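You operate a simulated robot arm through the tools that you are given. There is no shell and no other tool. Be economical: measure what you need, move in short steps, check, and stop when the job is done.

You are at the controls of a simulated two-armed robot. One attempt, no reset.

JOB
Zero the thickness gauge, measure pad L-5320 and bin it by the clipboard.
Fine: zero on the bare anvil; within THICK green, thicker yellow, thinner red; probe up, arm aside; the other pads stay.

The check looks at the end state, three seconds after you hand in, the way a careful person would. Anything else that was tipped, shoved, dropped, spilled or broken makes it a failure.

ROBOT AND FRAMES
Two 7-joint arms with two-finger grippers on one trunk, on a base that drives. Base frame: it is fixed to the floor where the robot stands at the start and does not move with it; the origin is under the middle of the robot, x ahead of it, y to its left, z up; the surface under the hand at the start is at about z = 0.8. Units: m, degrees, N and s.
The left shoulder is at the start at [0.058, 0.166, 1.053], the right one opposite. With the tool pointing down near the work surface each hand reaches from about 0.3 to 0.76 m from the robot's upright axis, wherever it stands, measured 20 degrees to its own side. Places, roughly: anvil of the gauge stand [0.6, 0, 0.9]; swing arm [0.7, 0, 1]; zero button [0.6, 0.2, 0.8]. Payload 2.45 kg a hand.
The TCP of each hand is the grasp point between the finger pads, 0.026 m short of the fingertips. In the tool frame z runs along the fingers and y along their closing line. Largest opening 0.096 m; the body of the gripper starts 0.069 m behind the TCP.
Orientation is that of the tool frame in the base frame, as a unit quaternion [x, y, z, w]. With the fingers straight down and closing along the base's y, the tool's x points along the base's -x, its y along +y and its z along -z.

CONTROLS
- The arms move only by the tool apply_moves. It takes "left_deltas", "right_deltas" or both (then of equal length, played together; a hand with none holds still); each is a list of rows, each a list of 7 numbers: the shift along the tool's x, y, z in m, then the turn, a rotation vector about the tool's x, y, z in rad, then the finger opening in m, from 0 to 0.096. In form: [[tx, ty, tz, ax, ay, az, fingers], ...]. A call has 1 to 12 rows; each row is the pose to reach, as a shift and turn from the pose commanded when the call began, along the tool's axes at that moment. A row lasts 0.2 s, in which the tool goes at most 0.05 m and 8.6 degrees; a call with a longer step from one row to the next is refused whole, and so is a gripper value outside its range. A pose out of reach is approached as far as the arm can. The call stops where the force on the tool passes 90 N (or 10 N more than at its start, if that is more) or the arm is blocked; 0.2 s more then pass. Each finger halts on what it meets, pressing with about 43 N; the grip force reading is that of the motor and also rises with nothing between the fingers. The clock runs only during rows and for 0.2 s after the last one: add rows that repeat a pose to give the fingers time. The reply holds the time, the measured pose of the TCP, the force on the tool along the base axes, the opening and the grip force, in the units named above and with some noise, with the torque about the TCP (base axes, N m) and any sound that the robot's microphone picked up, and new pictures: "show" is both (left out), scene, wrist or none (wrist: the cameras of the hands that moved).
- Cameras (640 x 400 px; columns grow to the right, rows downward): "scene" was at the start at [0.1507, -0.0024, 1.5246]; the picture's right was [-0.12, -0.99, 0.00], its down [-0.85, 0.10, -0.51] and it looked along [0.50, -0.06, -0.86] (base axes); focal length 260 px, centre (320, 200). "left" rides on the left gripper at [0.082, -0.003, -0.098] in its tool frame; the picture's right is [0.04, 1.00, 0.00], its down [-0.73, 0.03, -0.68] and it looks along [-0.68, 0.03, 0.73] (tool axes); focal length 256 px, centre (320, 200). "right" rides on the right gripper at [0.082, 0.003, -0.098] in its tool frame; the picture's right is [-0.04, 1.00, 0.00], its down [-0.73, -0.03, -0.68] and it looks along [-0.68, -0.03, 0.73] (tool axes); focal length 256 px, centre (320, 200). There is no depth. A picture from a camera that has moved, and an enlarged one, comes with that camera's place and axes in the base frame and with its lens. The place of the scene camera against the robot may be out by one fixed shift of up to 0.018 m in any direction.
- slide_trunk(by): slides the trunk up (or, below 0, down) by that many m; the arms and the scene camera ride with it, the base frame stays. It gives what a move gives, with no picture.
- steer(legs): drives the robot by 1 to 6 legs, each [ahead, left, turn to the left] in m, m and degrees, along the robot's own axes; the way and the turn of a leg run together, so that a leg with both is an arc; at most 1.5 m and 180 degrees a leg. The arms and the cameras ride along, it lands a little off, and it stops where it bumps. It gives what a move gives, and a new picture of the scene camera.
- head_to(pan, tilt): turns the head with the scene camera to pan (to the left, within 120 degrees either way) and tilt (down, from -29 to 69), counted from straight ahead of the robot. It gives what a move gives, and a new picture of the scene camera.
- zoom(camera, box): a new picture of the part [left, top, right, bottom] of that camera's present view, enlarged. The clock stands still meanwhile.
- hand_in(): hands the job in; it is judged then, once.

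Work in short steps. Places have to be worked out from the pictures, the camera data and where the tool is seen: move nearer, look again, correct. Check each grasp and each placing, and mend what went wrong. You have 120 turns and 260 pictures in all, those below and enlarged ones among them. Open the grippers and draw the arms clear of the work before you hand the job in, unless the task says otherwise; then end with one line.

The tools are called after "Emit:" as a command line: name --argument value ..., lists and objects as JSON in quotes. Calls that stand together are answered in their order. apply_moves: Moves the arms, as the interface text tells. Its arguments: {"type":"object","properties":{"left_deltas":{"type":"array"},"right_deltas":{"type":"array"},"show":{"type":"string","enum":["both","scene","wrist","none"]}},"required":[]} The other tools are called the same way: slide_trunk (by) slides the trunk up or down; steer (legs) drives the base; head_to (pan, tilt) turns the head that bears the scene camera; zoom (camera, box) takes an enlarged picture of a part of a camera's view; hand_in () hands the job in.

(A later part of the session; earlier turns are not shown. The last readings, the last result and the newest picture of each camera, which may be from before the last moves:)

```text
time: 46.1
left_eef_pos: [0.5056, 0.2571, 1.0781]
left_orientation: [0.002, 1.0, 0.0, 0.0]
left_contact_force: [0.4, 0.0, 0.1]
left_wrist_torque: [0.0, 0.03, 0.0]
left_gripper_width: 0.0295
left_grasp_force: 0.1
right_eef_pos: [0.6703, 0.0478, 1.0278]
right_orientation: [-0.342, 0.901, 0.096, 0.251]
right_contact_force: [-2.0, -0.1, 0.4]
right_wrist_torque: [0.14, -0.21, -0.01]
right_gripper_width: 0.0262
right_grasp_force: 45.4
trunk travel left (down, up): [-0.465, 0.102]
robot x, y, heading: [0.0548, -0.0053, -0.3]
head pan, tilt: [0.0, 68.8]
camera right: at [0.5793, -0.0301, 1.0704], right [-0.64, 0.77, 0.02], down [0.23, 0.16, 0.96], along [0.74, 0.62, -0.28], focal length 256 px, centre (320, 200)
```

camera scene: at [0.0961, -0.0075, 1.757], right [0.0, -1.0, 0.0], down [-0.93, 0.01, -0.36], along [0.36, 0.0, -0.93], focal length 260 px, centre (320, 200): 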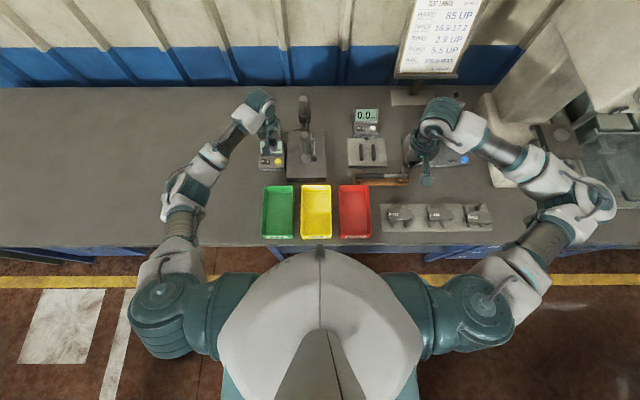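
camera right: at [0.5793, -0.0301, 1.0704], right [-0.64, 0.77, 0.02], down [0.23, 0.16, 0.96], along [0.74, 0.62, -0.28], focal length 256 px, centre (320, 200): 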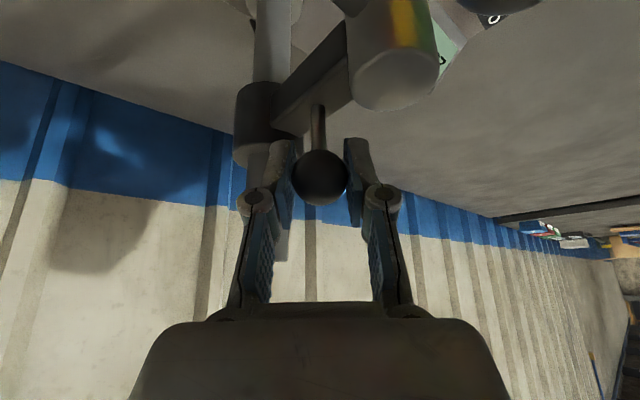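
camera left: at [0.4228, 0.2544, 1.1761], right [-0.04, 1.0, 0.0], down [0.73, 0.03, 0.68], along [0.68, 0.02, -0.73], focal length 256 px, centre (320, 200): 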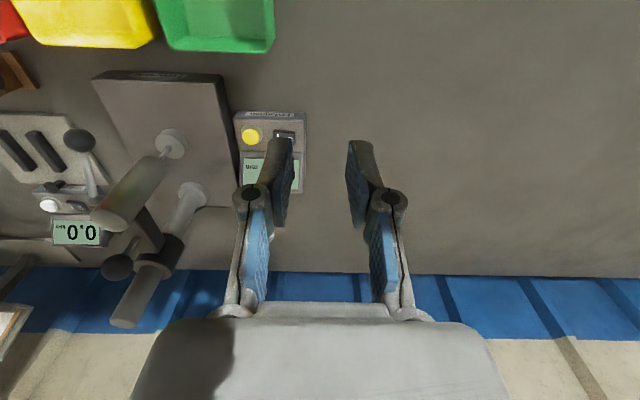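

Gripped at 26 mm. I'll reverse the arc to swing the arm aside.

Emit:
apply_moves --right_deltas '[[0.0065, -0.0113, -0.0039, 0, 0, 0, 0.02], [0.0103, -0.0241, -0.0061, 0, 0, 0, 0.02], [0.0111, -0.0377, -0.0065, 0, 0, 0, 0.02], [0.0088, -0.051, -0.0051, 0, 0, 0, 0.02], [0.0037, -0.0632, -0.002, 0, 0, 0, 0.02], [-0.003, -0.0724, 0.0022, 0, 0, 0, 0.02]]' --show "wrist"

```text
time: 47.5
left_eef_pos: [0.5063, 0.2567, 1.0773]
left_orientation: [0.001, 1.0, 0.0, 0.0]
left_contact_force: [0.2, 0.0, 0.0]
left_wrist_torque: [0.0, 0.02, -0.01]
left_gripper_width: 0.03
left_grasp_force: 0.0
right_eef_pos: [0.7216, -0.005, 1.0288]
right_orientation: [-0.341, 0.901, 0.095, 0.251]
right_contact_force: [-2.2, 1.5, -2.0]
right_wrist_torque: [-0.9, 0.83, 0.16]
right_gripper_width: 0.0261
right_grasp_force: 44.9
trunk travel left (down, up): [-0.465, 0.102]
robot x, y, heading: [0.0544, -0.0047, -0.0]
head pan, tilt: [0.0, 68.8]
camera right: at [0.6302, -0.0819, 1.0709], right [-0.64, 0.77, 0.02], down [0.23, 0.16, 0.96], along [0.74, 0.61, -0.28], focal length 256 px, centre (320, 200)
```

right: 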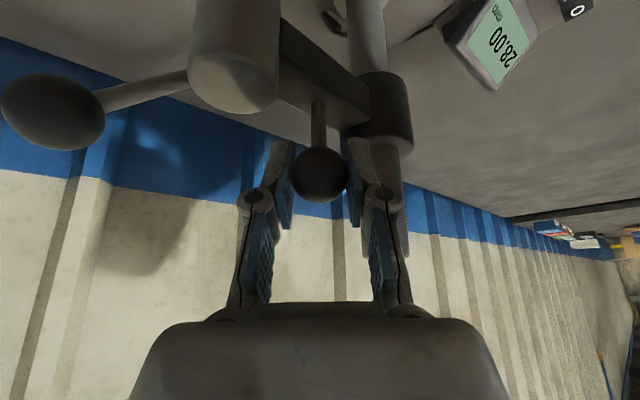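

The arm is aside and the display still reads 28.00. I'll release and back off.

Emit:
apply_moves --right_deltas '[[0, 0, 0, 0, 0, 0, 0.05], [0, 0, -0.001, 0, 0, 0, 0.052], [0, 0, -0.04, 0, 0, 0, 0.055], [0, 0, -0.08, 0, 0, 0, 0.055], [0, 0, -0.12, 0, 0, 0, 0.055]]' --show "none"

Emit:
apply_moves --right_deltas '[[0.0426, -0.0018, -0.0083, -0.0255, 0.0567, -0.0918, 0.06], [0.0851, -0.0036, -0.0166, -0.051, 0.1134, -0.1836, 0.07], [0.1277, -0.0055, -0.0249, -0.0765, 0.1702, -0.2753, 0.08], [0.1702, -0.0073, -0.0332, -0.102, 0.2269, -0.3671, 0.09], [0.2128, -0.0091, -0.0415, -0.1275, 0.2836, -0.4589, 0.09], [0.2553, -0.0109, -0.0498, -0.153, 0.3403, -0.5507, 0.09], [0.2979, -0.0128, -0.0581, -0.1785, 0.3971, -0.6424, 0.09], [0.3404, -0.0146, -0.0664, -0.204, 0.4538, -0.7342, 0.09], [0.383, -0.0164, -0.0747, -0.2295, 0.5105, -0.826, 0.09], [0.383, -0.0164, -0.0747, -0.2295, 0.5105, -0.826, 0.09]]'

```text
time: 48.7
left_eef_pos: [0.505, 0.2573, 1.0781]
left_orientation: [0.002, 1.0, 0.001, 0.0]
left_contact_force: [-0.4, -0.2, 0.0]
left_wrist_torque: [0.03, -0.05, 0.0]
left_gripper_width: 0.0299
left_grasp_force: 0.1
right_eef_pos: [0.6745, -0.046, 1.1324]
right_orientation: [-0.342, 0.901, 0.096, 0.251]
right_contact_force: [0.3, 1.5, 0.0]
right_wrist_torque: [0.01, -0.03, -0.01]
right_gripper_width: 0.0553
right_grasp_force: 0.0
trunk travel left (down, up): [-0.465, 0.102]
robot x, y, heading: [0.0545, -0.0031, -0.4]
head pan, tilt: [0.0, 68.8]
```

```text
time: 50.9
left_eef_pos: [0.5061, 0.2521, 1.0798]
left_orientation: [0.002, 1.0, 0.001, 0.001]
left_contact_force: [-0.2, -0.1, 0.2]
left_wrist_torque: [0.04, 0.0, -0.03]
left_gripper_width: 0.0299
left_grasp_force: 0.0
right_eef_pos: [0.3429, -0.2043, 0.9583]
right_orientation: [0.707, -0.707, 0.0, -0.001]
right_contact_force: [-0.6, 0.4, 0.0]
right_wrist_torque: [0.01, -0.01, -0.02]
right_gripper_width: 0.0902
right_grasp_force: 0.0
right hand out of reach, approached as far as the arm can: row 3, 4, 5, 6, 7, 8, 9, 10
trunk travel left (down, up): [-0.465, 0.102]
robot x, y, heading: [0.0565, -0.0073, -0.1]
head pan, tilt: [0.0, 68.8]
camera scene: at [0.0948, -0.0078, 1.757], right [0.0, -1.0, 0.0], down [-0.93, 0.01, -0.36], along [0.36, 0.0, -0.93], focal length 260 px, centre (320, 200)
camera right: at [0.3404, -0.2856, 1.056], right [-1.0, 0.04, 0.0], down [0.03, 0.73, 0.68], along [0.03, 0.68, -0.73], focal length 256 px, centre (320, 200)
```

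scene: 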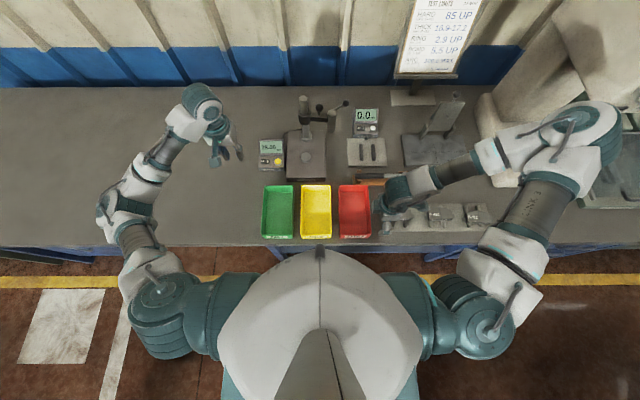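
right: 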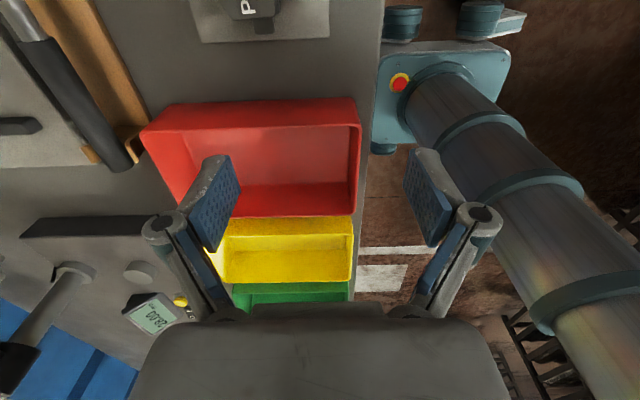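

That yaw is awkward for the right arm: it stopped near (0.34, -0.20), over the red bin. I'll rise, unwind back to yaw 0 and go above the pads.

Emit:
apply_moves --right_deltas '[[0, 0, -0.045, 0, 0, 0, 0.09], [0, 0, -0.09, 0, 0, 0, 0.09], [0, 0, -0.13, 0, 0, 0, 0.09], [0.008, -0.008, -0.13, 0, 0, 0.148, 0.09], [0.016, -0.016, -0.13, 0, 0, 0.296, 0.09], [0.024, -0.024, -0.132, 0, 0, 0.444, 0.09], [0.032, -0.032, -0.134, 0, 0, 0.592, 0.09], [0.04, -0.04, -0.136, 0, 0, 0.74, 0.09], [0.05, -0.05, -0.138, 0, 0, 0.888, 0.09], [0.06, -0.06, -0.14, 0, 0, 1.036, 0.09], [0.068, -0.068, -0.14, 0, 0, 1.184, 0.09], [0.076, -0.077, -0.14, 0, 0, 1.332, 0.09]]'

```text
time: 53.5
left_eef_pos: [0.5062, 0.2546, 1.0777]
left_orientation: [0.002, 1.0, 0.001, 0.0]
left_contact_force: [0.4, -0.9, 0.0]
left_wrist_torque: [0.0, 0.0, -0.05]
left_gripper_width: 0.03
left_grasp_force: 0.0
right_eef_pos: [0.422, -0.2821, 1.0972]
right_orientation: [-0.119, 0.993, 0.0, 0.0]
right_contact_force: [0.3, -0.1, -0.2]
right_wrist_torque: [0.0, 0.0, -0.01]
right_gripper_width: 0.0898
right_grasp_force: 0.0
right hand out of reach, approached as far as the arm can: row 1, 2, 3, 4, 5
trunk travel left (down, up): [-0.465, 0.102]
robot x, y, heading: [0.0518, -0.0047, -0.2]
head pan, tilt: [0.0, 68.8]
camera scene: at [0.0955, -0.0044, 1.757], right [0.0, -1.0, 0.0], down [-0.93, 0.0, -0.36], along [0.36, 0.0, -0.93], focal length 260 px, centre (320, 200)
camera right: at [0.3422, -0.2977, 1.1961], right [-0.2, 0.98, 0.0], down [0.72, 0.14, 0.68], along [0.66, 0.13, -0.73], focal length 256 px, centre (320, 200)
```

scene: 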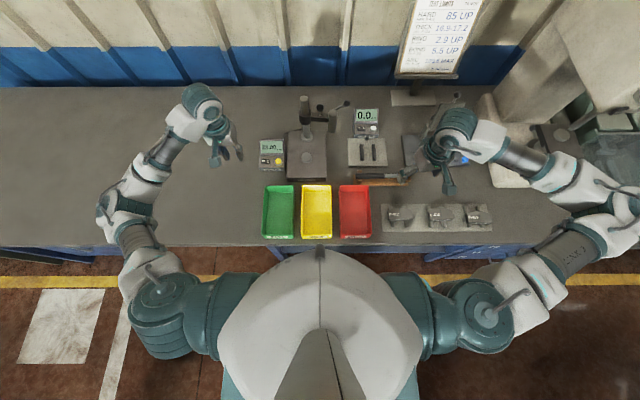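
right: 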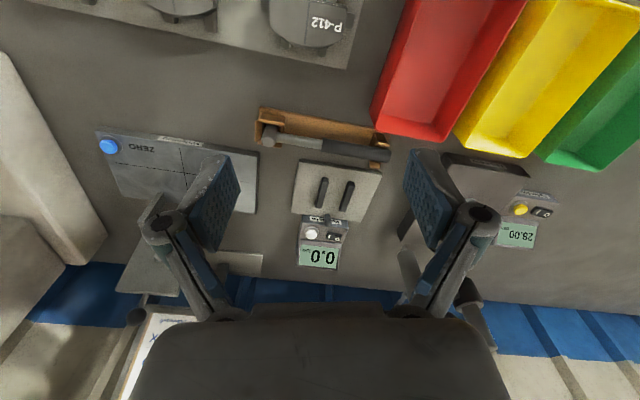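

Good. Now I'll try the opposite yaw (+90°), so the fingers close along x over the pad.

Emit:
apply_moves --right_deltas '[[0.002, -0.001, 0.004, 0, 0, 0.148, 0.09], [0.003, -0.003, 0.008, 0, 0, 0.296, 0.09], [0.005, -0.004, 0.012, 0, 0, 0.444, 0.09], [0.006, -0.005, 0.016, 0, 0, 0.592, 0.09], [0.008, -0.007, 0.02, 0, 0, 0.74, 0.09], [0.01, -0.008, 0.025, 0, 0, 0.888, 0.09], [0.011, -0.01, 0.03, 0, 0, 1.036, 0.09], [0.013, -0.011, 0.035, 0, 0, 1.184, 0.09], [0.015, -0.012, 0.04, 0, 0, 1.332, 0.09], [0.016, -0.014, 0.045, 0, 0, 1.48, 0.09], [0.018, -0.015, 0.05, 0, 0, 1.628, 0.09], [0.019, -0.016, 0.05, 0, 0, 1.776, 0.09]]'

```text
time: 56.1
left_eef_pos: [0.5066, 0.2546, 1.0771]
left_orientation: [0.002, 1.0, 0.001, 0.0]
left_contact_force: [0.1, 0.4, 0.1]
left_wrist_torque: [-0.03, 0.03, 0.04]
left_gripper_width: 0.03
left_grasp_force: 0.0
right_eef_pos: [0.4069, -0.3022, 1.0475]
right_orientation: [0.696, 0.718, 0.001, -0.001]
right_contact_force: [0.2, 0.0, -0.2]
right_wrist_torque: [0.0, 0.0, 0.03]
right_gripper_width: 0.0901
right_grasp_force: 0.0
trunk travel left (down, up): [-0.465, 0.102]
robot x, y, heading: [0.0505, -0.0036, -0.4]
head pan, tilt: [0.0, 68.8]
camera scene: at [0.0945, -0.0039, 1.757], right [0.0, -1.0, 0.0], down [-0.93, 0.0, -0.36], along [0.36, 0.0, -0.93], focal length 260 px, centre (320, 200)
camera right: at [0.4078, -0.2205, 1.1462], right [1.0, -0.01, 0.0], down [-0.01, -0.74, 0.68], along [-0.01, -0.68, -0.74], focal length 256 px, centre (320, 200)
```

scene: 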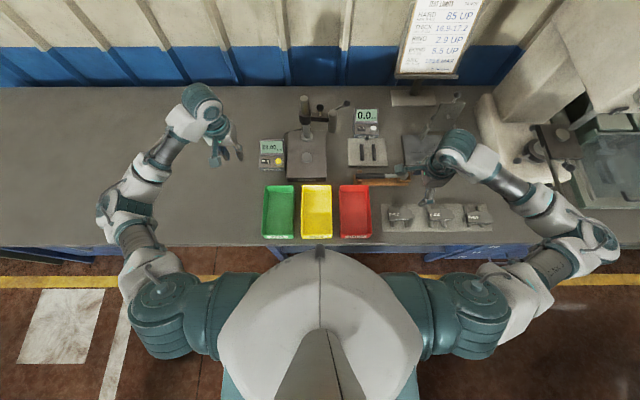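
right: 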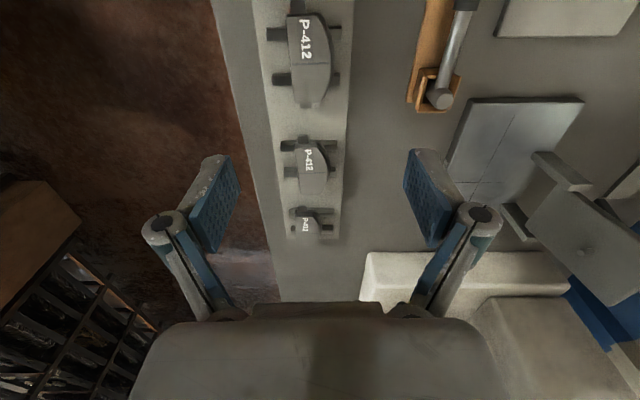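

This yaw works well. I'll zoom on the target pad.

Emit:
zoom --camera "right" --box '[230, 0, 390, 130]'

```text
3.08 times, centred on (310, 65) of right
camera zoom: at [0.4078, -0.2205, 1.1462], right [1.0, -0.01, 0.0], down [-0.01, -0.74, 0.68], along [-0.01, -0.68, -0.74], focal length 788 px, centre (351, 615)
```

zoom: 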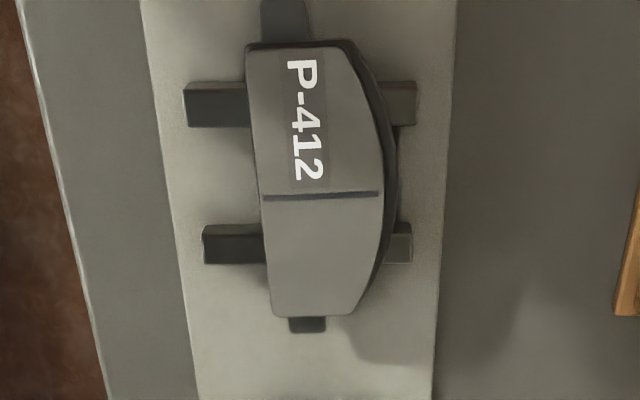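

The pad top is centred at about (0.396, -0.300, 0.834), its flat edge parallel to y and about 4.2 cm wide. The rail gap is about 3 cm for my 2.4 cm fingers. I'll descend partway and recheck the alignment.

Emit:
apply_moves --right_deltas '[[0.001, -0.006, 0.045, 0, 0, 0, 0.075], [0.002, -0.0112, 0.09, 0, 0, 0, 0.07], [0.002, -0.0112, 0.13, 0, 0, 0, 0.07], [0.002, -0.0112, 0.13, 0, 0, 0, 0.07]]' --show "wrist"

```text
time: 57.1
left_eef_pos: [0.5062, 0.2549, 1.0781]
left_orientation: [0.002, 1.0, 0.001, 0.0]
left_contact_force: [0.1, 1.0, -0.3]
left_wrist_torque: [-0.04, -0.02, 0.0]
left_gripper_width: 0.0298
left_grasp_force: 0.2
right_eef_pos: [0.3941, -0.3019, 0.9203]
right_orientation: [0.695, 0.719, 0.0, 0.0]
right_contact_force: [0.9, 0.4, 1.0]
right_wrist_torque: [-0.01, 0.01, -0.01]
right_gripper_width: 0.07
right_grasp_force: 0.0
trunk travel left (down, up): [-0.465, 0.102]
robot x, y, heading: [0.0515, -0.0066, 0.0]
head pan, tilt: [0.0, 68.8]
camera right: at [0.3954, -0.2195, 1.0188], right [1.0, -0.01, 0.0], down [0.0, -0.74, 0.68], along [0.0, -0.68, -0.74], focal length 256 px, centre (320, 200)
```

right: 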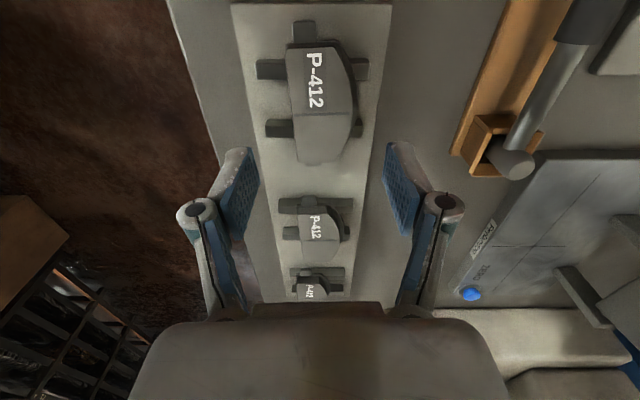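

Emit:
zoom --camera "right" --box '[220, 10, 420, 240]'

```text
1.74 times, centred on (320, 125) of right
camera zoom: at [0.3954, -0.2195, 1.0188], right [1.0, -0.01, 0.0], down [0.0, -0.74, 0.68], along [0.0, -0.68, -0.74], focal length 445 px, centre (320, 330)
```

zoom: 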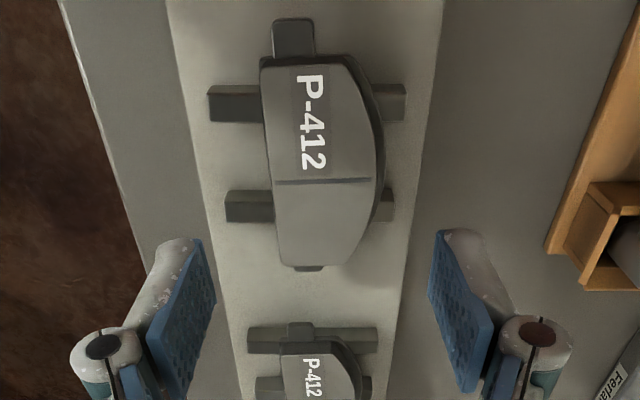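

Pad centre is at (0.396, -0.300), with the gap between the rails at about the same y. I'll descend to TCP z≈0.842 with the fingers open.

Emit:
apply_moves --right_deltas '[[0.002, 0.002, 0.035, 0, 0, 0, 0.07], [0.002, 0.002, 0.06, 0, 0, 0, 0.07], [0.002, 0.002, 0.078, 0, 0, 0, 0.07], [0.002, 0.002, 0.078, 0, 0, 0, 0.07]]' --show "wrist"

```text
time: 58.1
left_eef_pos: [0.5059, 0.2554, 1.0783]
left_orientation: [0.002, 1.0, 0.001, 0.0]
left_contact_force: [-0.2, -0.1, -0.1]
left_wrist_torque: [-0.01, 0.02, 0.0]
left_gripper_width: 0.03
left_grasp_force: 0.1
right_eef_pos: [0.3971, -0.2967, 0.8396]
right_orientation: [0.694, 0.72, 0.001, 0.0]
right_contact_force: [0.3, -0.2, 1.5]
right_wrist_torque: [0.0, -0.04, -0.01]
right_gripper_width: 0.0699
right_grasp_force: 0.0
trunk travel left (down, up): [-0.465, 0.102]
robot x, y, heading: [0.0507, -0.0037, -0.3]
head pan, tilt: [0.0, 68.8]
camera right: at [0.3989, -0.2145, 0.9391], right [1.0, 0.0, 0.0], down [0.0, -0.74, 0.68], along [0.0, -0.68, -0.74], focal length 256 px, centre (320, 200)
```

right: 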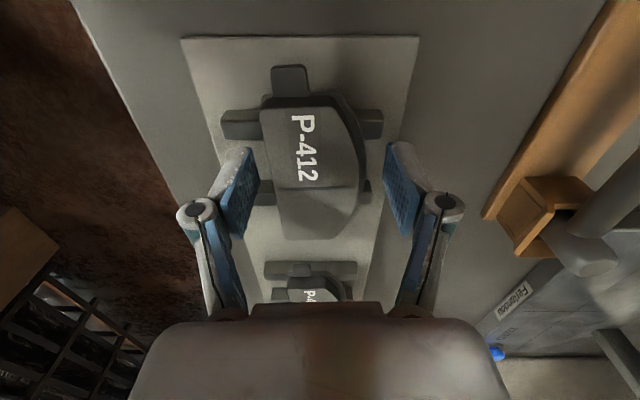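

Emit:
zoom --camera "right" --box '[200, 60, 440, 250]'

```text
2.11 times, centred on (320, 155) of right
camera zoom: at [0.3989, -0.2145, 0.9391], right [1.0, 0.0, 0.0], down [0.0, -0.74, 0.68], along [0.0, -0.68, -0.74], focal length 539 px, centre (320, 295)
```

zoom: 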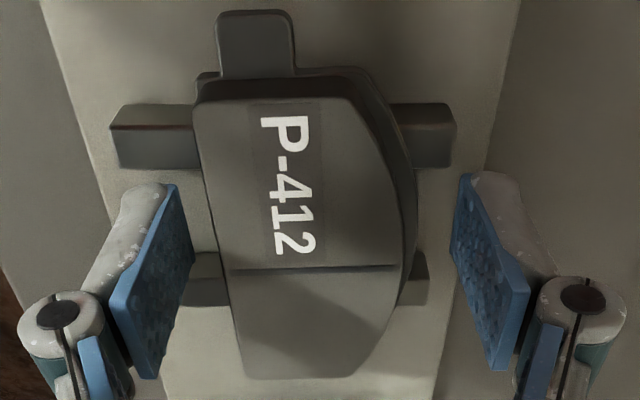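

The fingers straddle the pad between the rails without contact, so I'll close.

Emit:
apply_moves --right_deltas '[[0, 0, 0, 0, 0, 0, 0.055], [0, 0, 0, 0, 0, 0, 0.045], [0, 0, 0, 0, 0, 0, 0.035], [0, 0, 0, 0, 0, 0, 0.03]]' --show "wrist"

```text
time: 59.1
left_eef_pos: [0.5054, 0.2553, 1.0792]
left_orientation: [0.001, 1.0, 0.001, 0.0]
left_contact_force: [0.0, 0.6, -0.3]
left_wrist_torque: [-0.01, -0.01, 0.0]
left_gripper_width: 0.03
left_grasp_force: 0.2
right_eef_pos: [0.3998, -0.2972, 0.8415]
right_orientation: [0.694, 0.72, 0.001, 0.001]
right_contact_force: [8.5, -1.7, 18.1]
right_wrist_torque: [0.31, -0.62, -0.15]
right_gripper_width: 0.0515
right_grasp_force: 43.1
trunk travel left (down, up): [-0.465, 0.102]
robot x, y, heading: [0.0527, -0.0036, -0.2]
head pan, tilt: [0.0, 68.8]
camera right: at [0.3998, -0.2143, 0.9407], right [1.0, -0.01, 0.0], down [-0.01, -0.73, 0.68], along [0.0, -0.68, -0.73], focal length 256 px, centre (320, 200)
```

right: 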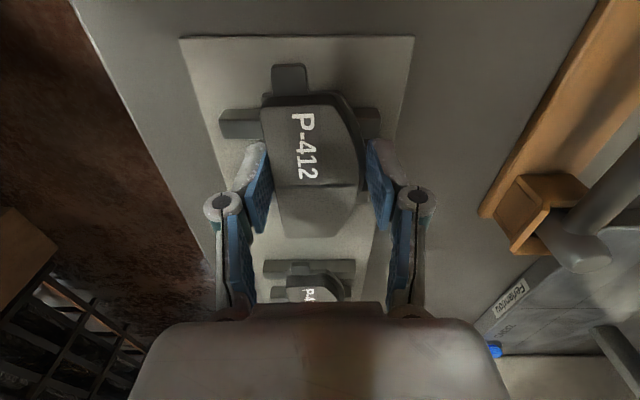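

Closed at 51.5 mm with 18 N upward on the tool. I'll check what the fingers are touching.

Emit:
zoom --camera "right" --box '[200, 60, 440, 250]'

```text
2.11 times, centred on (320, 155) of right
camera zoom: at [0.3998, -0.2143, 0.9407], right [1.0, -0.01, 0.0], down [-0.01, -0.73, 0.68], along [0.0, -0.68, -0.73], focal length 539 px, centre (320, 295)
```

zoom: 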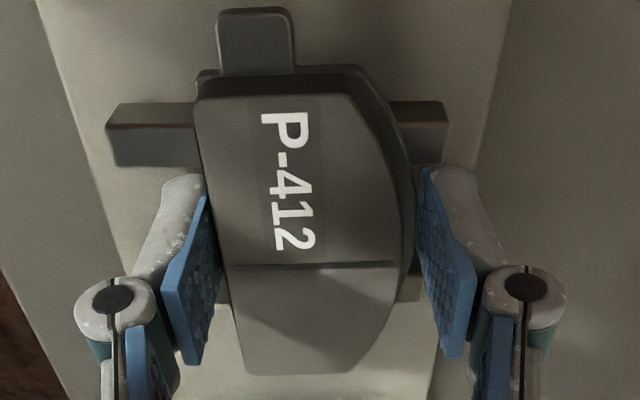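

The fingertips clasp the wider backing plate. I'll lift 3 cm and check the grip.

Emit:
apply_moves --right_deltas '[[0, 0, -0.008, 0, 0, 0, 0.03], [0, 0, -0.02, 0, 0, 0, 0.03], [0, 0, -0.035, 0, 0, 0, 0.03], [0, 0, -0.035, 0, 0, 0, 0.03]]' --show "wrist"

Emit:
zoom --camera "right" --box '[200, 60, 440, 250]'

```text
time: 60.1
left_eef_pos: [0.5045, 0.2554, 1.0789]
left_orientation: [0.001, 1.0, 0.001, 0.0]
left_contact_force: [0.0, 0.8, -0.5]
left_wrist_torque: [0.0, -0.01, 0.0]
left_gripper_width: 0.0302
left_grasp_force: 0.2
right_eef_pos: [0.3973, -0.2956, 0.8749]
right_orientation: [0.695, 0.719, 0.0, -0.002]
right_contact_force: [0.1, 0.5, -3.4]
right_wrist_torque: [0.07, -0.03, -0.01]
right_gripper_width: 0.0514
right_grasp_force: 43.4
trunk travel left (down, up): [-0.465, 0.102]
robot x, y, heading: [0.0554, -0.0016, -0.2]
head pan, tilt: [0.0, 68.8]
camera right: at [0.3977, -0.2153, 0.9741], right [1.0, -0.01, 0.0], down [0.0, -0.74, 0.68], along [0.0, -0.68, -0.74], focal length 256 px, centre (320, 200)
```

right: 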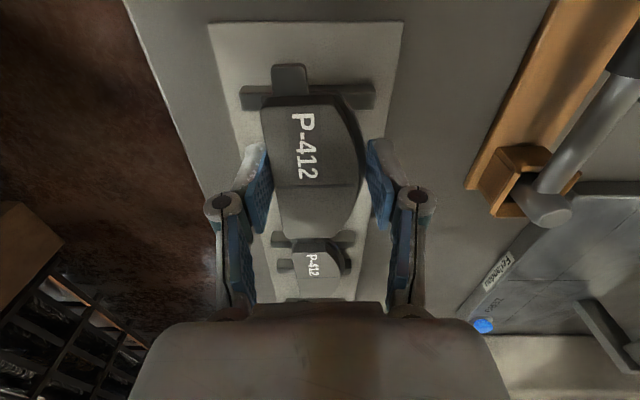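

```text
2.11 times, centred on (320, 155) of right
camera zoom: at [0.3977, -0.2153, 0.9741], right [1.0, -0.01, 0.0], down [0.0, -0.74, 0.68], along [0.0, -0.68, -0.74], focal length 539 px, centre (320, 295)
```

zoom: 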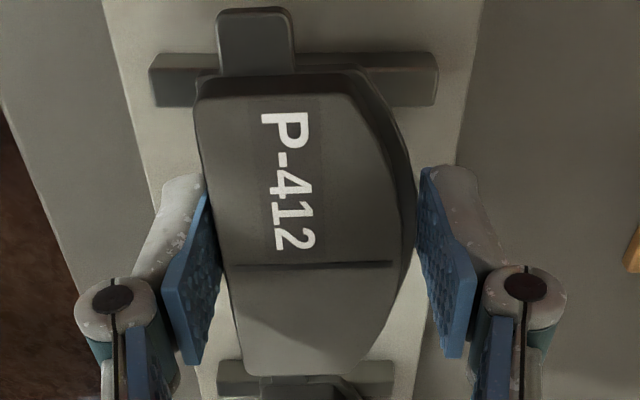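

The pad is held, about 3 N of weight, with its groove roughly 4 mm to the -y side of the TCP. I'll lift and carry it high to above the anvil, offset so the probe will land about 1 cm beside the groove.

Emit:
apply_moves --right_deltas '[[0, 0, -0.045, 0, 0, 0, 0.03], [0, 0, -0.09, 0, 0, 0, 0.03], [0, 0, -0.135, 0, 0, 0, 0.03], [0.037, 0.026, -0.145, 0, 0, 0, 0.03], [0.074, 0.052, -0.145, 0, 0, 0, 0.03], [0.111, 0.0785, -0.145, 0, 0, 0, 0.03], [0.148, 0.105, -0.145, 0, 0, 0, 0.03], [0.185, 0.131, -0.145, 0, 0, 0, 0.03], [0.222, 0.157, -0.145, 0, 0, 0, 0.03], [0.259, 0.183, -0.145, 0, 0, 0, 0.03], [0.296, 0.2095, -0.145, 0, 0, 0, 0.03], [0.332, 0.2355, -0.145, 0, 0, 0, 0.03]]'

```text
time: 62.7
left_eef_pos: [0.506, 0.2597, 1.0765]
left_orientation: [0.002, 1.0, -0.001, -0.001]
left_contact_force: [-0.5, 1.3, -0.6]
left_wrist_torque: [-0.04, -0.01, -0.04]
left_gripper_width: 0.03
left_grasp_force: 0.0
right_eef_pos: [0.6237, 0.0434, 1.0189]
right_orientation: [0.695, 0.719, -0.002, 0.0]
right_contact_force: [0.1, 0.0, -3.0]
right_wrist_torque: [0.01, -0.02, 0.01]
right_gripper_width: 0.0518
right_grasp_force: 43.2
trunk travel left (down, up): [-0.465, 0.102]
robot x, y, heading: [0.0537, -0.004, 0.1]
head pan, tilt: [0.0, 68.8]
camera scene: at [0.0976, 0.0036, 1.757], right [0.0, -1.0, 0.0], down [-0.93, 0.0, -0.36], along [0.36, -0.01, -0.93], focal length 260 px, centre (320, 200)
camera right: at [0.625, 0.1262, 1.1171], right [1.0, -0.01, 0.0], down [0.0, -0.73, 0.68], along [0.0, -0.68, -0.73], focal length 256 px, centre (320, 200)
```

scene: 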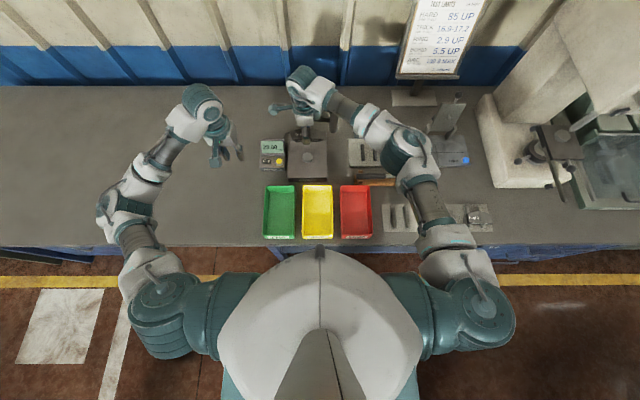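
right: 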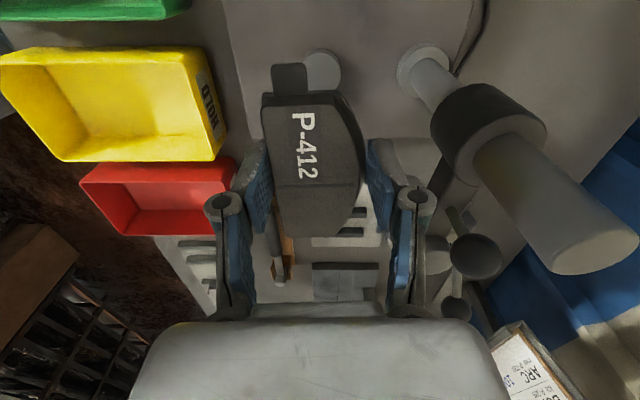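

Reached. In this view the anvil sits about 3 mm further in +x than the TCP. I'll nudge by 3 mm in x and y, descend to TCP z≈0.90 and look from the left camera.

Emit:
apply_moves --right_deltas '[[0.003, 0.003, 0.04, 0, 0, 0, 0.03], [0.003, 0.003, 0.08, 0, 0, 0, 0.03], [0.003, 0.003, 0.115, 0, 0, 0, 0.03], [0.003, 0.003, 0.115, 0, 0, 0, 0.03]]' --show "wrist"

Emit:
zoom --camera "left" --box '[40, 60, 280, 240]'

```text
time: 63.7
left_eef_pos: [0.5053, 0.2562, 1.0785]
left_orientation: [0.002, 1.0, 0.0, 0.0]
left_contact_force: [0.8, 1.1, -0.4]
left_wrist_torque: [0.03, -0.01, -0.01]
left_gripper_width: 0.0299
left_grasp_force: 0.0
right_eef_pos: [0.6253, 0.0462, 0.9022]
right_orientation: [0.695, 0.719, 0.0, 0.0]
right_contact_force: [-0.5, 0.0, -3.4]
right_wrist_torque: [0.04, -0.01, 0.02]
right_gripper_width: 0.0516
right_grasp_force: 43.1
trunk travel left (down, up): [-0.465, 0.102]
robot x, y, heading: [0.0508, -0.0047, -0.0]
head pan, tilt: [0.0, 68.8]
camera right: at [0.6262, 0.1286, 1.0013], right [1.0, 0.0, 0.0], down [0.0, -0.73, 0.68], along [0.0, -0.68, -0.73], focal length 256 px, centre (320, 200)
```

right: 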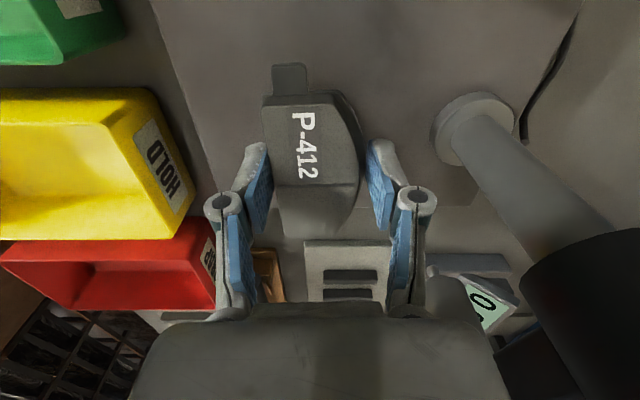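

```text
2.22 times, centred on (160, 150) of left
camera zoom: at [0.4244, 0.2539, 1.1755], right [-0.04, 1.0, 0.0], down [0.73, 0.03, 0.68], along [0.68, 0.03, -0.73], focal length 569 px, centre (676, 311)
```

zoom: 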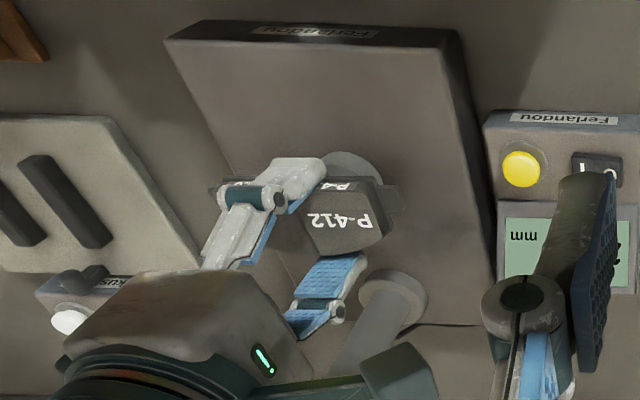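

The views agree on the anvil top at about (0.624, 0.049, 0.85). I'll shift 3 mm toward -y, for more clearance between groove and tip, and come down close to contact.

Emit:
apply_moves --right_deltas '[[-0.003, -0.001, 0.012, 0, 0, 0, 0.03], [-0.003, -0.001, 0.022, 0, 0, 0, 0.03], [-0.003, -0.001, 0.028, 0, 0, 0, 0.03], [-0.003, -0.001, 0.028, 0, 0, 0, 0.03]]' --show "none"

Emit:
zoom --camera "left" --box '[80, 90, 240, 210]'

```text
time: 64.7
left_eef_pos: [0.5047, 0.257, 1.077]
left_orientation: [0.003, 1.0, -0.001, 0.001]
left_contact_force: [0.2, -0.4, 0.0]
left_wrist_torque: [0.01, 0.03, -0.01]
left_gripper_width: 0.0299
left_grasp_force: 0.2
right_eef_pos: [0.6227, 0.0441, 0.8791]
right_orientation: [0.694, 0.72, 0.004, 0.001]
right_contact_force: [10.9, -0.3, 31.8]
right_wrist_torque: [-0.18, -0.34, -0.03]
right_gripper_width: 0.0517
right_grasp_force: 42.7
trunk travel left (down, up): [-0.465, 0.102]
robot x, y, heading: [0.0509, 0.0001, 0.1]
head pan, tilt: [0.0, 68.8]
```

```text
3.33 times, centred on (160, 150) of left
camera zoom: at [0.423, 0.2535, 1.1765], right [-0.04, 1.0, 0.0], down [0.73, 0.03, 0.68], along [0.68, 0.03, -0.73], focal length 853 px, centre (853, 367)
```

zoom: 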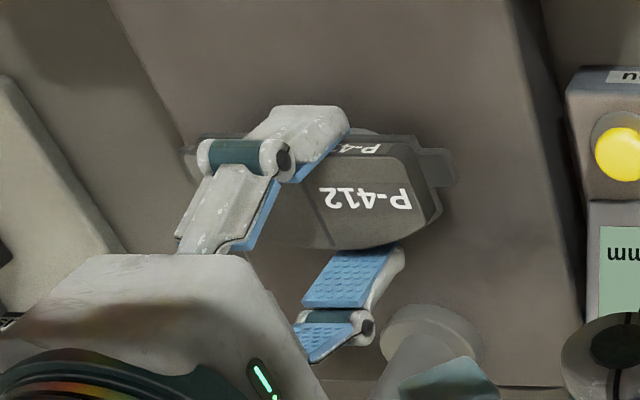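

Contact with about 35 N upward, and the torque puts it near the pad's middle, so the pad is on the anvil. I'll ease off 4 mm of command, then open gently.

Emit:
apply_moves --right_deltas '[[0, 0, -0.004, 0, 0, 0, 0.03], [0, 0, -0.0045, 0, 0, 0, 0.03]]' --show "none"

```text
time: 65.3
left_eef_pos: [0.5061, 0.2564, 1.0768]
left_orientation: [0.002, 1.0, 0.0, 0.0]
left_contact_force: [-0.7, 0.2, 0.1]
left_wrist_torque: [-0.01, 0.01, 0.01]
left_gripper_width: 0.0302
left_grasp_force: 0.0
right_eef_pos: [0.6226, 0.0441, 0.879]
right_orientation: [0.694, 0.72, -0.002, -0.001]
right_contact_force: [2.0, 0.4, 0.9]
right_wrist_torque: [0.02, -0.1, -0.01]
right_gripper_width: 0.0517
right_grasp_force: 43.2
trunk travel left (down, up): [-0.465, 0.102]
robot x, y, heading: [0.0537, -0.005, -0.4]
head pan, tilt: [0.0, 68.8]
```

The force is about 1 N up, so the pad is lightly supported. Opening now.

Emit:
apply_moves --right_deltas '[[0, 0, 0, 0, 0, 0, 0.053], [0, 0, 0, 0, 0, 0, 0.056], [0, 0, 0, 0, 0, 0, 0.065], [0, 0, 0, 0, 0, 0, 0.078], [0, 0, 0, 0, 0, 0, 0.078]]' --show "wrist"

Emit:
zoom --camera "left" --box '[80, 90, 240, 210]'

```text
time: 66.5
left_eef_pos: [0.5048, 0.2563, 1.0774]
left_orientation: [0.002, 1.0, -0.001, 0.0]
left_contact_force: [-0.6, -0.2, -0.7]
left_wrist_torque: [-0.02, 0.02, -0.03]
left_gripper_width: 0.0301
left_grasp_force: 0.1
right_eef_pos: [0.624, 0.0428, 0.8809]
right_orientation: [0.695, 0.719, -0.001, 0.0]
right_contact_force: [0.4, -0.2, 0.8]
right_wrist_torque: [-0.04, 0.02, -0.02]
right_gripper_width: 0.078
right_grasp_force: 0.0
trunk travel left (down, up): [-0.465, 0.102]
robot x, y, heading: [0.0496, -0.0022, 0.1]
head pan, tilt: [0.0, 68.8]
camera right: at [0.6256, 0.1251, 0.9797], right [1.0, -0.01, 0.0], down [0.0, -0.73, 0.68], along [0.0, -0.68, -0.73], focal length 256 px, centre (320, 200)
```

right: 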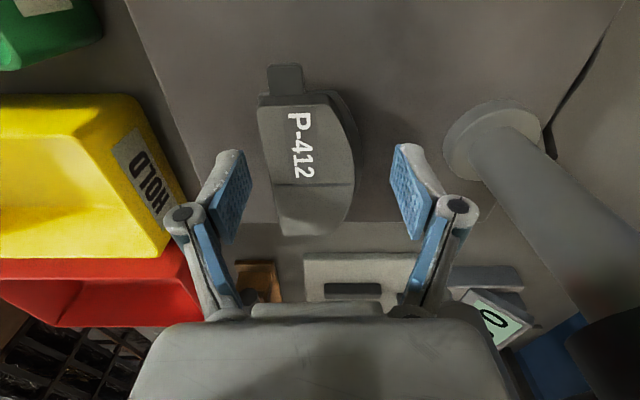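

```text
3.33 times, centred on (160, 150) of left
camera zoom: at [0.4243, 0.2538, 1.1756], right [-0.04, 1.0, 0.0], down [0.73, 0.03, 0.68], along [0.68, 0.03, -0.73], focal length 853 px, centre (853, 367)
```

zoom: 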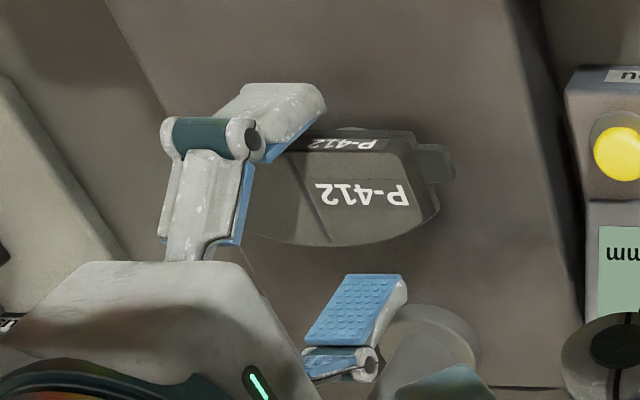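

The pad sits flat and stable on the anvil. I'll rise and unwind the right wrist while backing off.

Emit:
apply_moves --right_deltas '[[0, 0, -0.04, 0, 0, 0, 0.078], [0, 0, -0.085, 0, 0, 0, 0.078], [-0.01, -0.005, -0.12, 0, 0, -0.1, 0.07], [-0.02, -0.01, -0.15, 0, 0, -0.248, 0.06], [-0.03, -0.015, -0.18, 0, 0, -0.396, 0.055], [-0.042, -0.02, -0.2, 0, 0, -0.544, 0.055], [-0.054, -0.026, -0.22, 0, 0, -0.692, 0.055], [-0.066, -0.031, -0.23, 0, 0, -0.84, 0.055], [-0.078, -0.037, -0.24, 0, 0, -0.988, 0.055], [-0.09, -0.042, -0.25, 0, 0, -1.136, 0.055], [-0.1, -0.047, -0.25, 0, 0, -1.284, 0.055], [-0.1, -0.047, -0.25, 0, 0, -1.432, 0.055]]' --show "wrist"

```text
time: 69.1
left_eef_pos: [0.5056, 0.2565, 1.0768]
left_orientation: [0.001, 1.0, 0.0, -0.001]
left_contact_force: [0.1, 0.8, 0.1]
left_wrist_torque: [-0.01, -0.02, -0.01]
left_gripper_width: 0.03
left_grasp_force: 0.0
right_eef_pos: [0.5797, -0.0575, 1.1308]
right_orientation: [0.05, 0.999, 0.0, -0.001]
right_contact_force: [0.3, -0.1, 0.3]
right_wrist_torque: [0.01, -0.01, 0.0]
right_gripper_width: 0.0549
right_grasp_force: 0.1
trunk travel left (down, up): [-0.465, 0.102]
robot x, y, heading: [0.0549, -0.0026, -0.1]
head pan, tilt: [0.0, 68.8]
camera right: at [0.5006, -0.0457, 1.2295], right [0.14, 0.99, 0.0], down [0.73, -0.1, 0.68], along [0.67, -0.1, -0.73], focal length 256 px, centre (320, 200)
```

right: 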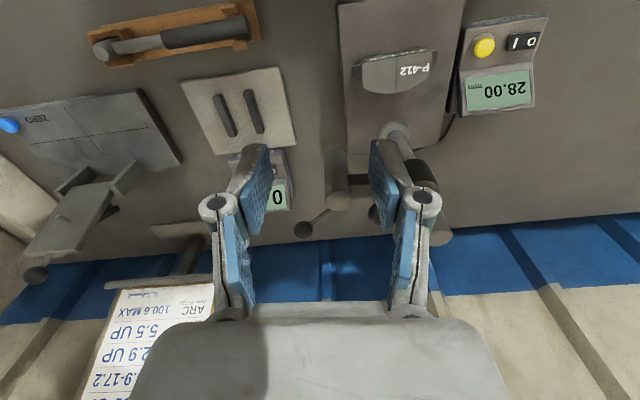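

The pad lies level on the anvil and the gauge still reads 28.00. I'll go to the tilted approach pose for the knob.

Emit:
apply_moves --right_deltas '[[-0.0117, 0.0027, 0, -0.028, -0.064, -0.101, 0.055], [-0.0233, 0.0054, 0, -0.056, -0.128, -0.201, 0.055], [-0.035, 0.008, 0, -0.085, -0.192, -0.302, 0.055], [-0.0467, 0.0108, 0, -0.113, -0.256, -0.402, 0.055], [-0.0583, 0.0134, 0, -0.141, -0.32, -0.503, 0.055], [-0.07, 0.0161, 0, -0.169, -0.384, -0.604, 0.055], [-0.0817, 0.0188, 0, -0.198, -0.448, -0.704, 0.055], [-0.0933, 0.0215, 0, -0.2259, -0.512, -0.805, 0.055], [-0.0933, 0.0215, 0, -0.2259, -0.512, -0.805, 0.055]]' --show "wrist"

```text
time: 71.1
left_eef_pos: [0.5049, 0.2564, 1.0785]
left_orientation: [0.002, 1.0, 0.001, 0.0]
left_contact_force: [-0.1, 0.4, 0.8]
left_wrist_torque: [-0.02, -0.01, 0.02]
left_gripper_width: 0.0299
left_grasp_force: 0.0
right_eef_pos: [0.6753, -0.046, 1.1317]
right_orientation: [-0.341, 0.901, 0.096, 0.251]
right_contact_force: [-0.7, -0.1, 0.7]
right_wrist_torque: [0.03, 0.02, -0.02]
right_gripper_width: 0.0548
right_grasp_force: 0.0
trunk travel left (down, up): [-0.465, 0.102]
robot x, y, heading: [0.0553, 0.0008, -0.2]
head pan, tilt: [0.0, 68.8]
camera right: at [0.5835, -0.1238, 1.174], right [-0.64, 0.77, 0.02], down [0.23, 0.16, 0.96], along [0.74, 0.62, -0.28], focal length 256 px, centre (320, 200)
```

right: 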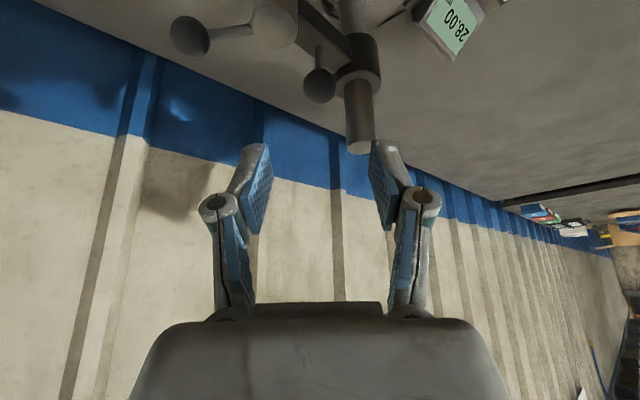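

The knob is on the tool axis 12 cm ahead. I'll advance and grip it.

Emit:
apply_moves --right_deltas '[[0.0005, 0, 0.04, 0, 0, 0, 0.052], [0.001, 0, 0.08, 0, 0, 0, 0.05], [0.0015, 0, 0.112, 0, 0, 0, 0.05], [0.0015, 0, 0.118, 0, 0, 0, 0.05], [0.0015, 0, 0.118, 0, 0, 0, 0.05], [0.0015, 0, 0.118, 0, 0, 0, 0.02], [0.0015, 0, 0.118, 0, 0, 0, 0.02]]' --show "wrist"

```text
time: 72.7
left_eef_pos: [0.5049, 0.2576, 1.0773]
left_orientation: [0.001, 1.0, 0.001, 0.0]
left_contact_force: [0.0, 0.0, -0.2]
left_wrist_torque: [-0.04, 0.0, -0.01]
left_gripper_width: 0.0303
left_grasp_force: 0.0
right_eef_pos: [0.7215, -0.0059, 1.0286]
right_orientation: [-0.34, 0.901, 0.096, 0.251]
right_contact_force: [-2.8, 1.5, -1.5]
right_wrist_torque: [0.19, -0.12, 0.06]
right_gripper_width: 0.0261
right_grasp_force: 45.1
trunk travel left (down, up): [-0.465, 0.102]
robot x, y, heading: [0.0502, -0.0038, -0.3]
head pan, tilt: [0.0, 68.8]
camera right: at [0.6287, -0.0836, 1.0705], right [-0.64, 0.77, 0.02], down [0.23, 0.16, 0.96], along [0.74, 0.62, -0.28], focal length 256 px, centre (320, 200)
```

right: 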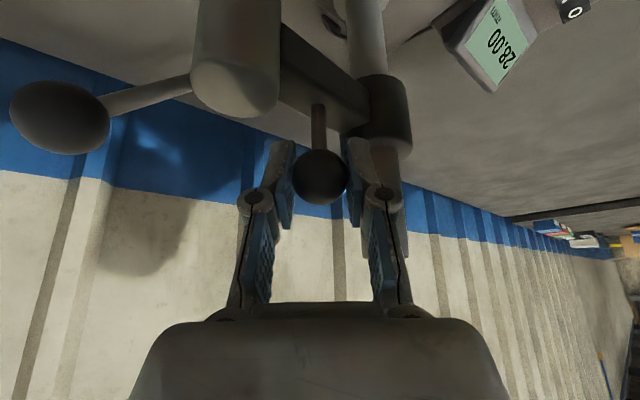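

Gripped at 26 mm. Swinging the arm over the pad along the same arc.

Emit:
apply_moves --right_deltas '[[0.0077, 0.0102, -0.0046, 0, 0, 0, 0.02], [0.0128, 0.0224, -0.0077, 0, 0, 0, 0.02], [0.0151, 0.0357, -0.0091, 0, 0, 0, 0.02], [0.0143, 0.0493, -0.0087, 0, 0, 0, 0.02], [0.0105, 0.0621, -0.0065, 0, 0, 0, 0.02], [0.004, 0.0734, -0.0026, 0, 0, 0, 0.02], [0.004, 0.0734, -0.0026, 0, 0, 0, 0.02]]' --show "wrist"

Emit:
zoom --camera "left" --box '[40, 60, 280, 260]'

```text
time: 74.3
left_eef_pos: [0.5068, 0.255, 1.0772]
left_orientation: [0.002, 1.0, 0.001, 0.0]
left_contact_force: [-0.2, 0.1, -1.0]
left_wrist_torque: [-0.01, 0.0, -0.02]
left_gripper_width: 0.0302
left_grasp_force: 0.1
right_eef_pos: [0.6676, 0.0456, 1.0296]
right_orientation: [-0.34, 0.902, 0.096, 0.249]
right_contact_force: [0.9, -9.9, -14.3]
right_wrist_torque: [-0.35, 0.02, -0.12]
right_gripper_width: 0.0263
right_grasp_force: 45.3
trunk travel left (down, up): [-0.465, 0.102]
robot x, y, heading: [0.0523, -0.0029, -0.5]
head pan, tilt: [0.0, 68.8]
camera right: at [0.5758, -0.033, 1.072], right [-0.64, 0.77, 0.02], down [0.23, 0.16, 0.96], along [0.74, 0.62, -0.28], focal length 256 px, centre (320, 200)
```

right: 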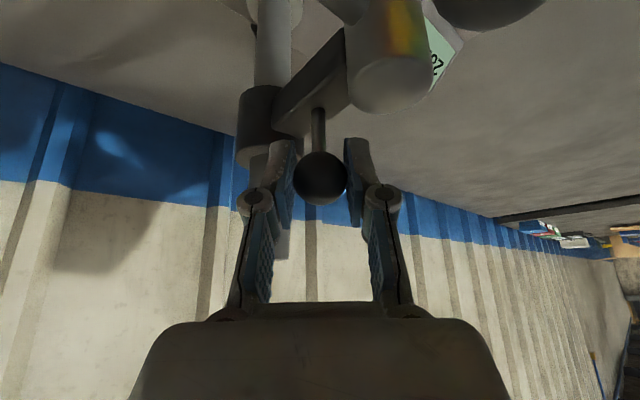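

```text
2.00 times, centred on (160, 160) of left
camera zoom: at [0.4252, 0.2517, 1.1756], right [-0.04, 1.0, 0.0], down [0.73, 0.03, 0.68], along [0.68, 0.03, -0.73], focal length 512 px, centre (640, 280)
```

zoom: 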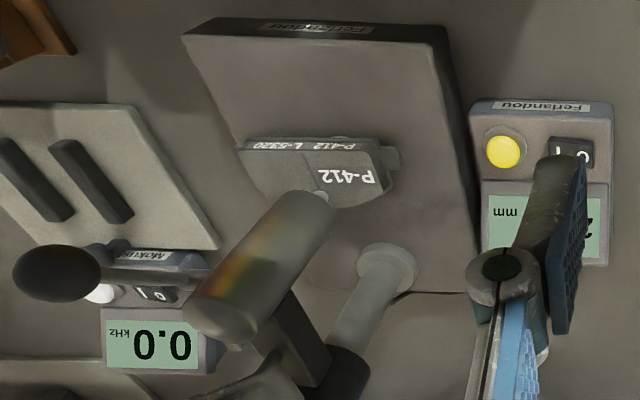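

The arm is over the pad and the tip is above the label half, beside the groove. I'll release, back off and then straighten above the lever ball with closed fingers.

Emit:
apply_moves --right_deltas '[[0, 0, 0, 0, 0, 0, 0.05], [0, 0, -0.001, 0, 0, 0, 0.05], [0, 0, -0.04, 0, 0, 0, 0.05], [0, 0, -0.08, 0, 0, 0, 0.05], [0, 0, -0.12, 0, 0, 0, 0.05]]' --show "none"

Emit:
apply_moves --right_deltas '[[0.0068, 0.0047, -0.01, 0.024, 0.064, 0.088, 0.04], [0.0136, 0.0094, -0.01, 0.048, 0.128, 0.176, 0.03], [0.0203, 0.0141, -0.005, 0.072, 0.192, 0.264, 0.02], [0.0271, 0.0188, 0.0, 0.096, 0.257, 0.352, 0.01], [0.0339, 0.0235, 0.005, 0.12, 0.321, 0.439, 0], [0.0407, 0.0282, 0.015, 0.144, 0.385, 0.527, 0], [0.0474, 0.0329, 0.025, 0.168, 0.449, 0.615, 0], [0.0542, 0.0376, 0.0352, 0.192, 0.513, 0.703, 0], [0.0542, 0.0376, 0.0352, 0.192, 0.513, 0.703, 0]]' --show "wrist"

```text
time: 75.5
left_eef_pos: [0.5053, 0.256, 1.0774]
left_orientation: [0.002, 1.0, 0.001, 0.0]
left_contact_force: [-0.7, 0.2, 0.0]
left_wrist_torque: [0.0, 0.02, 0.04]
left_gripper_width: 0.0301
left_grasp_force: 0.0
right_eef_pos: [0.6207, 0.0011, 1.1319]
right_orientation: [-0.34, 0.901, 0.097, 0.252]
right_contact_force: [-0.7, -0.8, -0.1]
right_wrist_torque: [-0.01, 0.02, -0.01]
right_gripper_width: 0.0501
right_grasp_force: 0.0
trunk travel left (down, up): [-0.465, 0.102]
robot x, y, heading: [0.0527, -0.0044, -0.0]
head pan, tilt: [0.0, 68.8]
```

```text
time: 77.5
left_eef_pos: [0.5055, 0.2561, 1.077]
left_orientation: [0.002, 1.0, 0.001, 0.0]
left_contact_force: [0.2, 0.2, 0.8]
left_wrist_torque: [0.01, 0.0, 0.02]
left_gripper_width: 0.03
left_grasp_force: 0.1
right_eef_pos: [0.5747, 0.0132, 1.0754]
right_orientation: [-0.002, 1.0, 0.003, 0.002]
right_contact_force: [-0.5, 0.2, -0.7]
right_wrist_torque: [0.02, -0.01, 0.02]
right_gripper_width: 0.0001
right_grasp_force: 29.4
trunk travel left (down, up): [-0.465, 0.102]
robot x, y, heading: [0.0566, -0.0021, -0.3]
head pan, tilt: [0.0, 68.8]
camera right: at [0.4945, 0.0159, 1.1739], right [0.04, 1.0, 0.01], down [0.73, -0.03, 0.68], along [0.68, -0.02, -0.73], focal length 256 px, centre (320, 200)
```

right: 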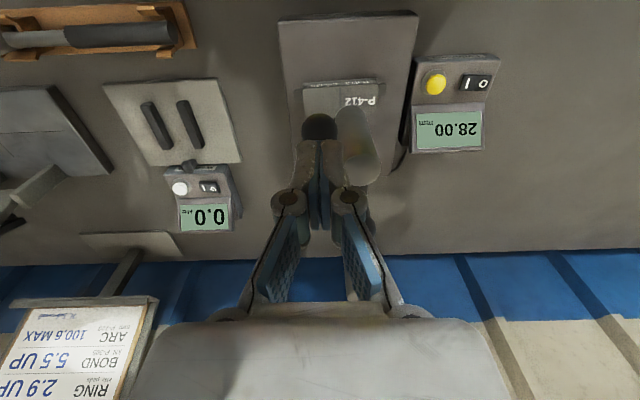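

The ball is directly ahead under the fingertips. I'll push it down as before, to TCP z≈1.013.

Emit:
apply_moves --right_deltas '[[0.003, 0.001, 0.015, 0, 0, 0, 0], [0.003, 0.001, 0.028, 0, 0, 0, 0], [0.003, 0.001, 0.04, 0, 0, 0, 0], [0.003, 0.001, 0.052, 0, 0, 0, 0], [0.003, 0.001, 0.063, 0, 0, 0, 0]]' --show "wrist"

```text
time: 78.7
left_eef_pos: [0.5054, 0.2561, 1.0779]
left_orientation: [0.002, 1.0, 0.0, 0.0]
left_contact_force: [0.3, 0.1, -0.6]
left_wrist_torque: [0.0, 0.01, 0.02]
left_gripper_width: 0.03
left_grasp_force: 0.0
right_eef_pos: [0.5736, 0.0161, 1.0114]
right_orientation: [-0.001, 1.0, 0.004, 0.003]
right_contact_force: [0.0, -0.2, 0.4]
right_wrist_torque: [-0.06, -0.01, -0.01]
right_gripper_width: 0.0
right_grasp_force: 28.4
trunk travel left (down, up): [-0.465, 0.102]
robot x, y, heading: [0.0534, -0.0027, -0.3]
head pan, tilt: [0.0, 68.8]
camera right: at [0.4917, 0.018, 1.1099], right [0.04, 1.0, 0.01], down [0.73, -0.03, 0.68], along [0.68, -0.02, -0.73], focal length 256 px, centre (320, 200)
```

right: 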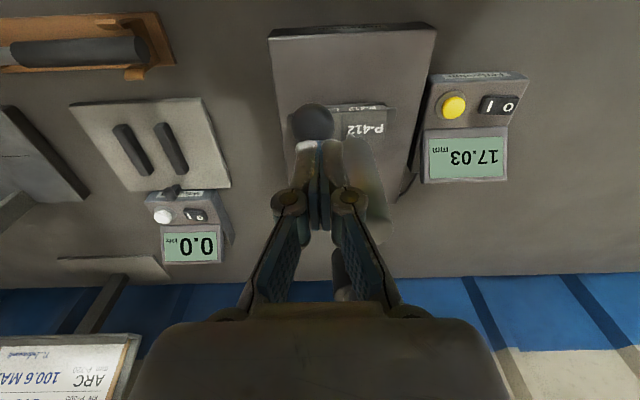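

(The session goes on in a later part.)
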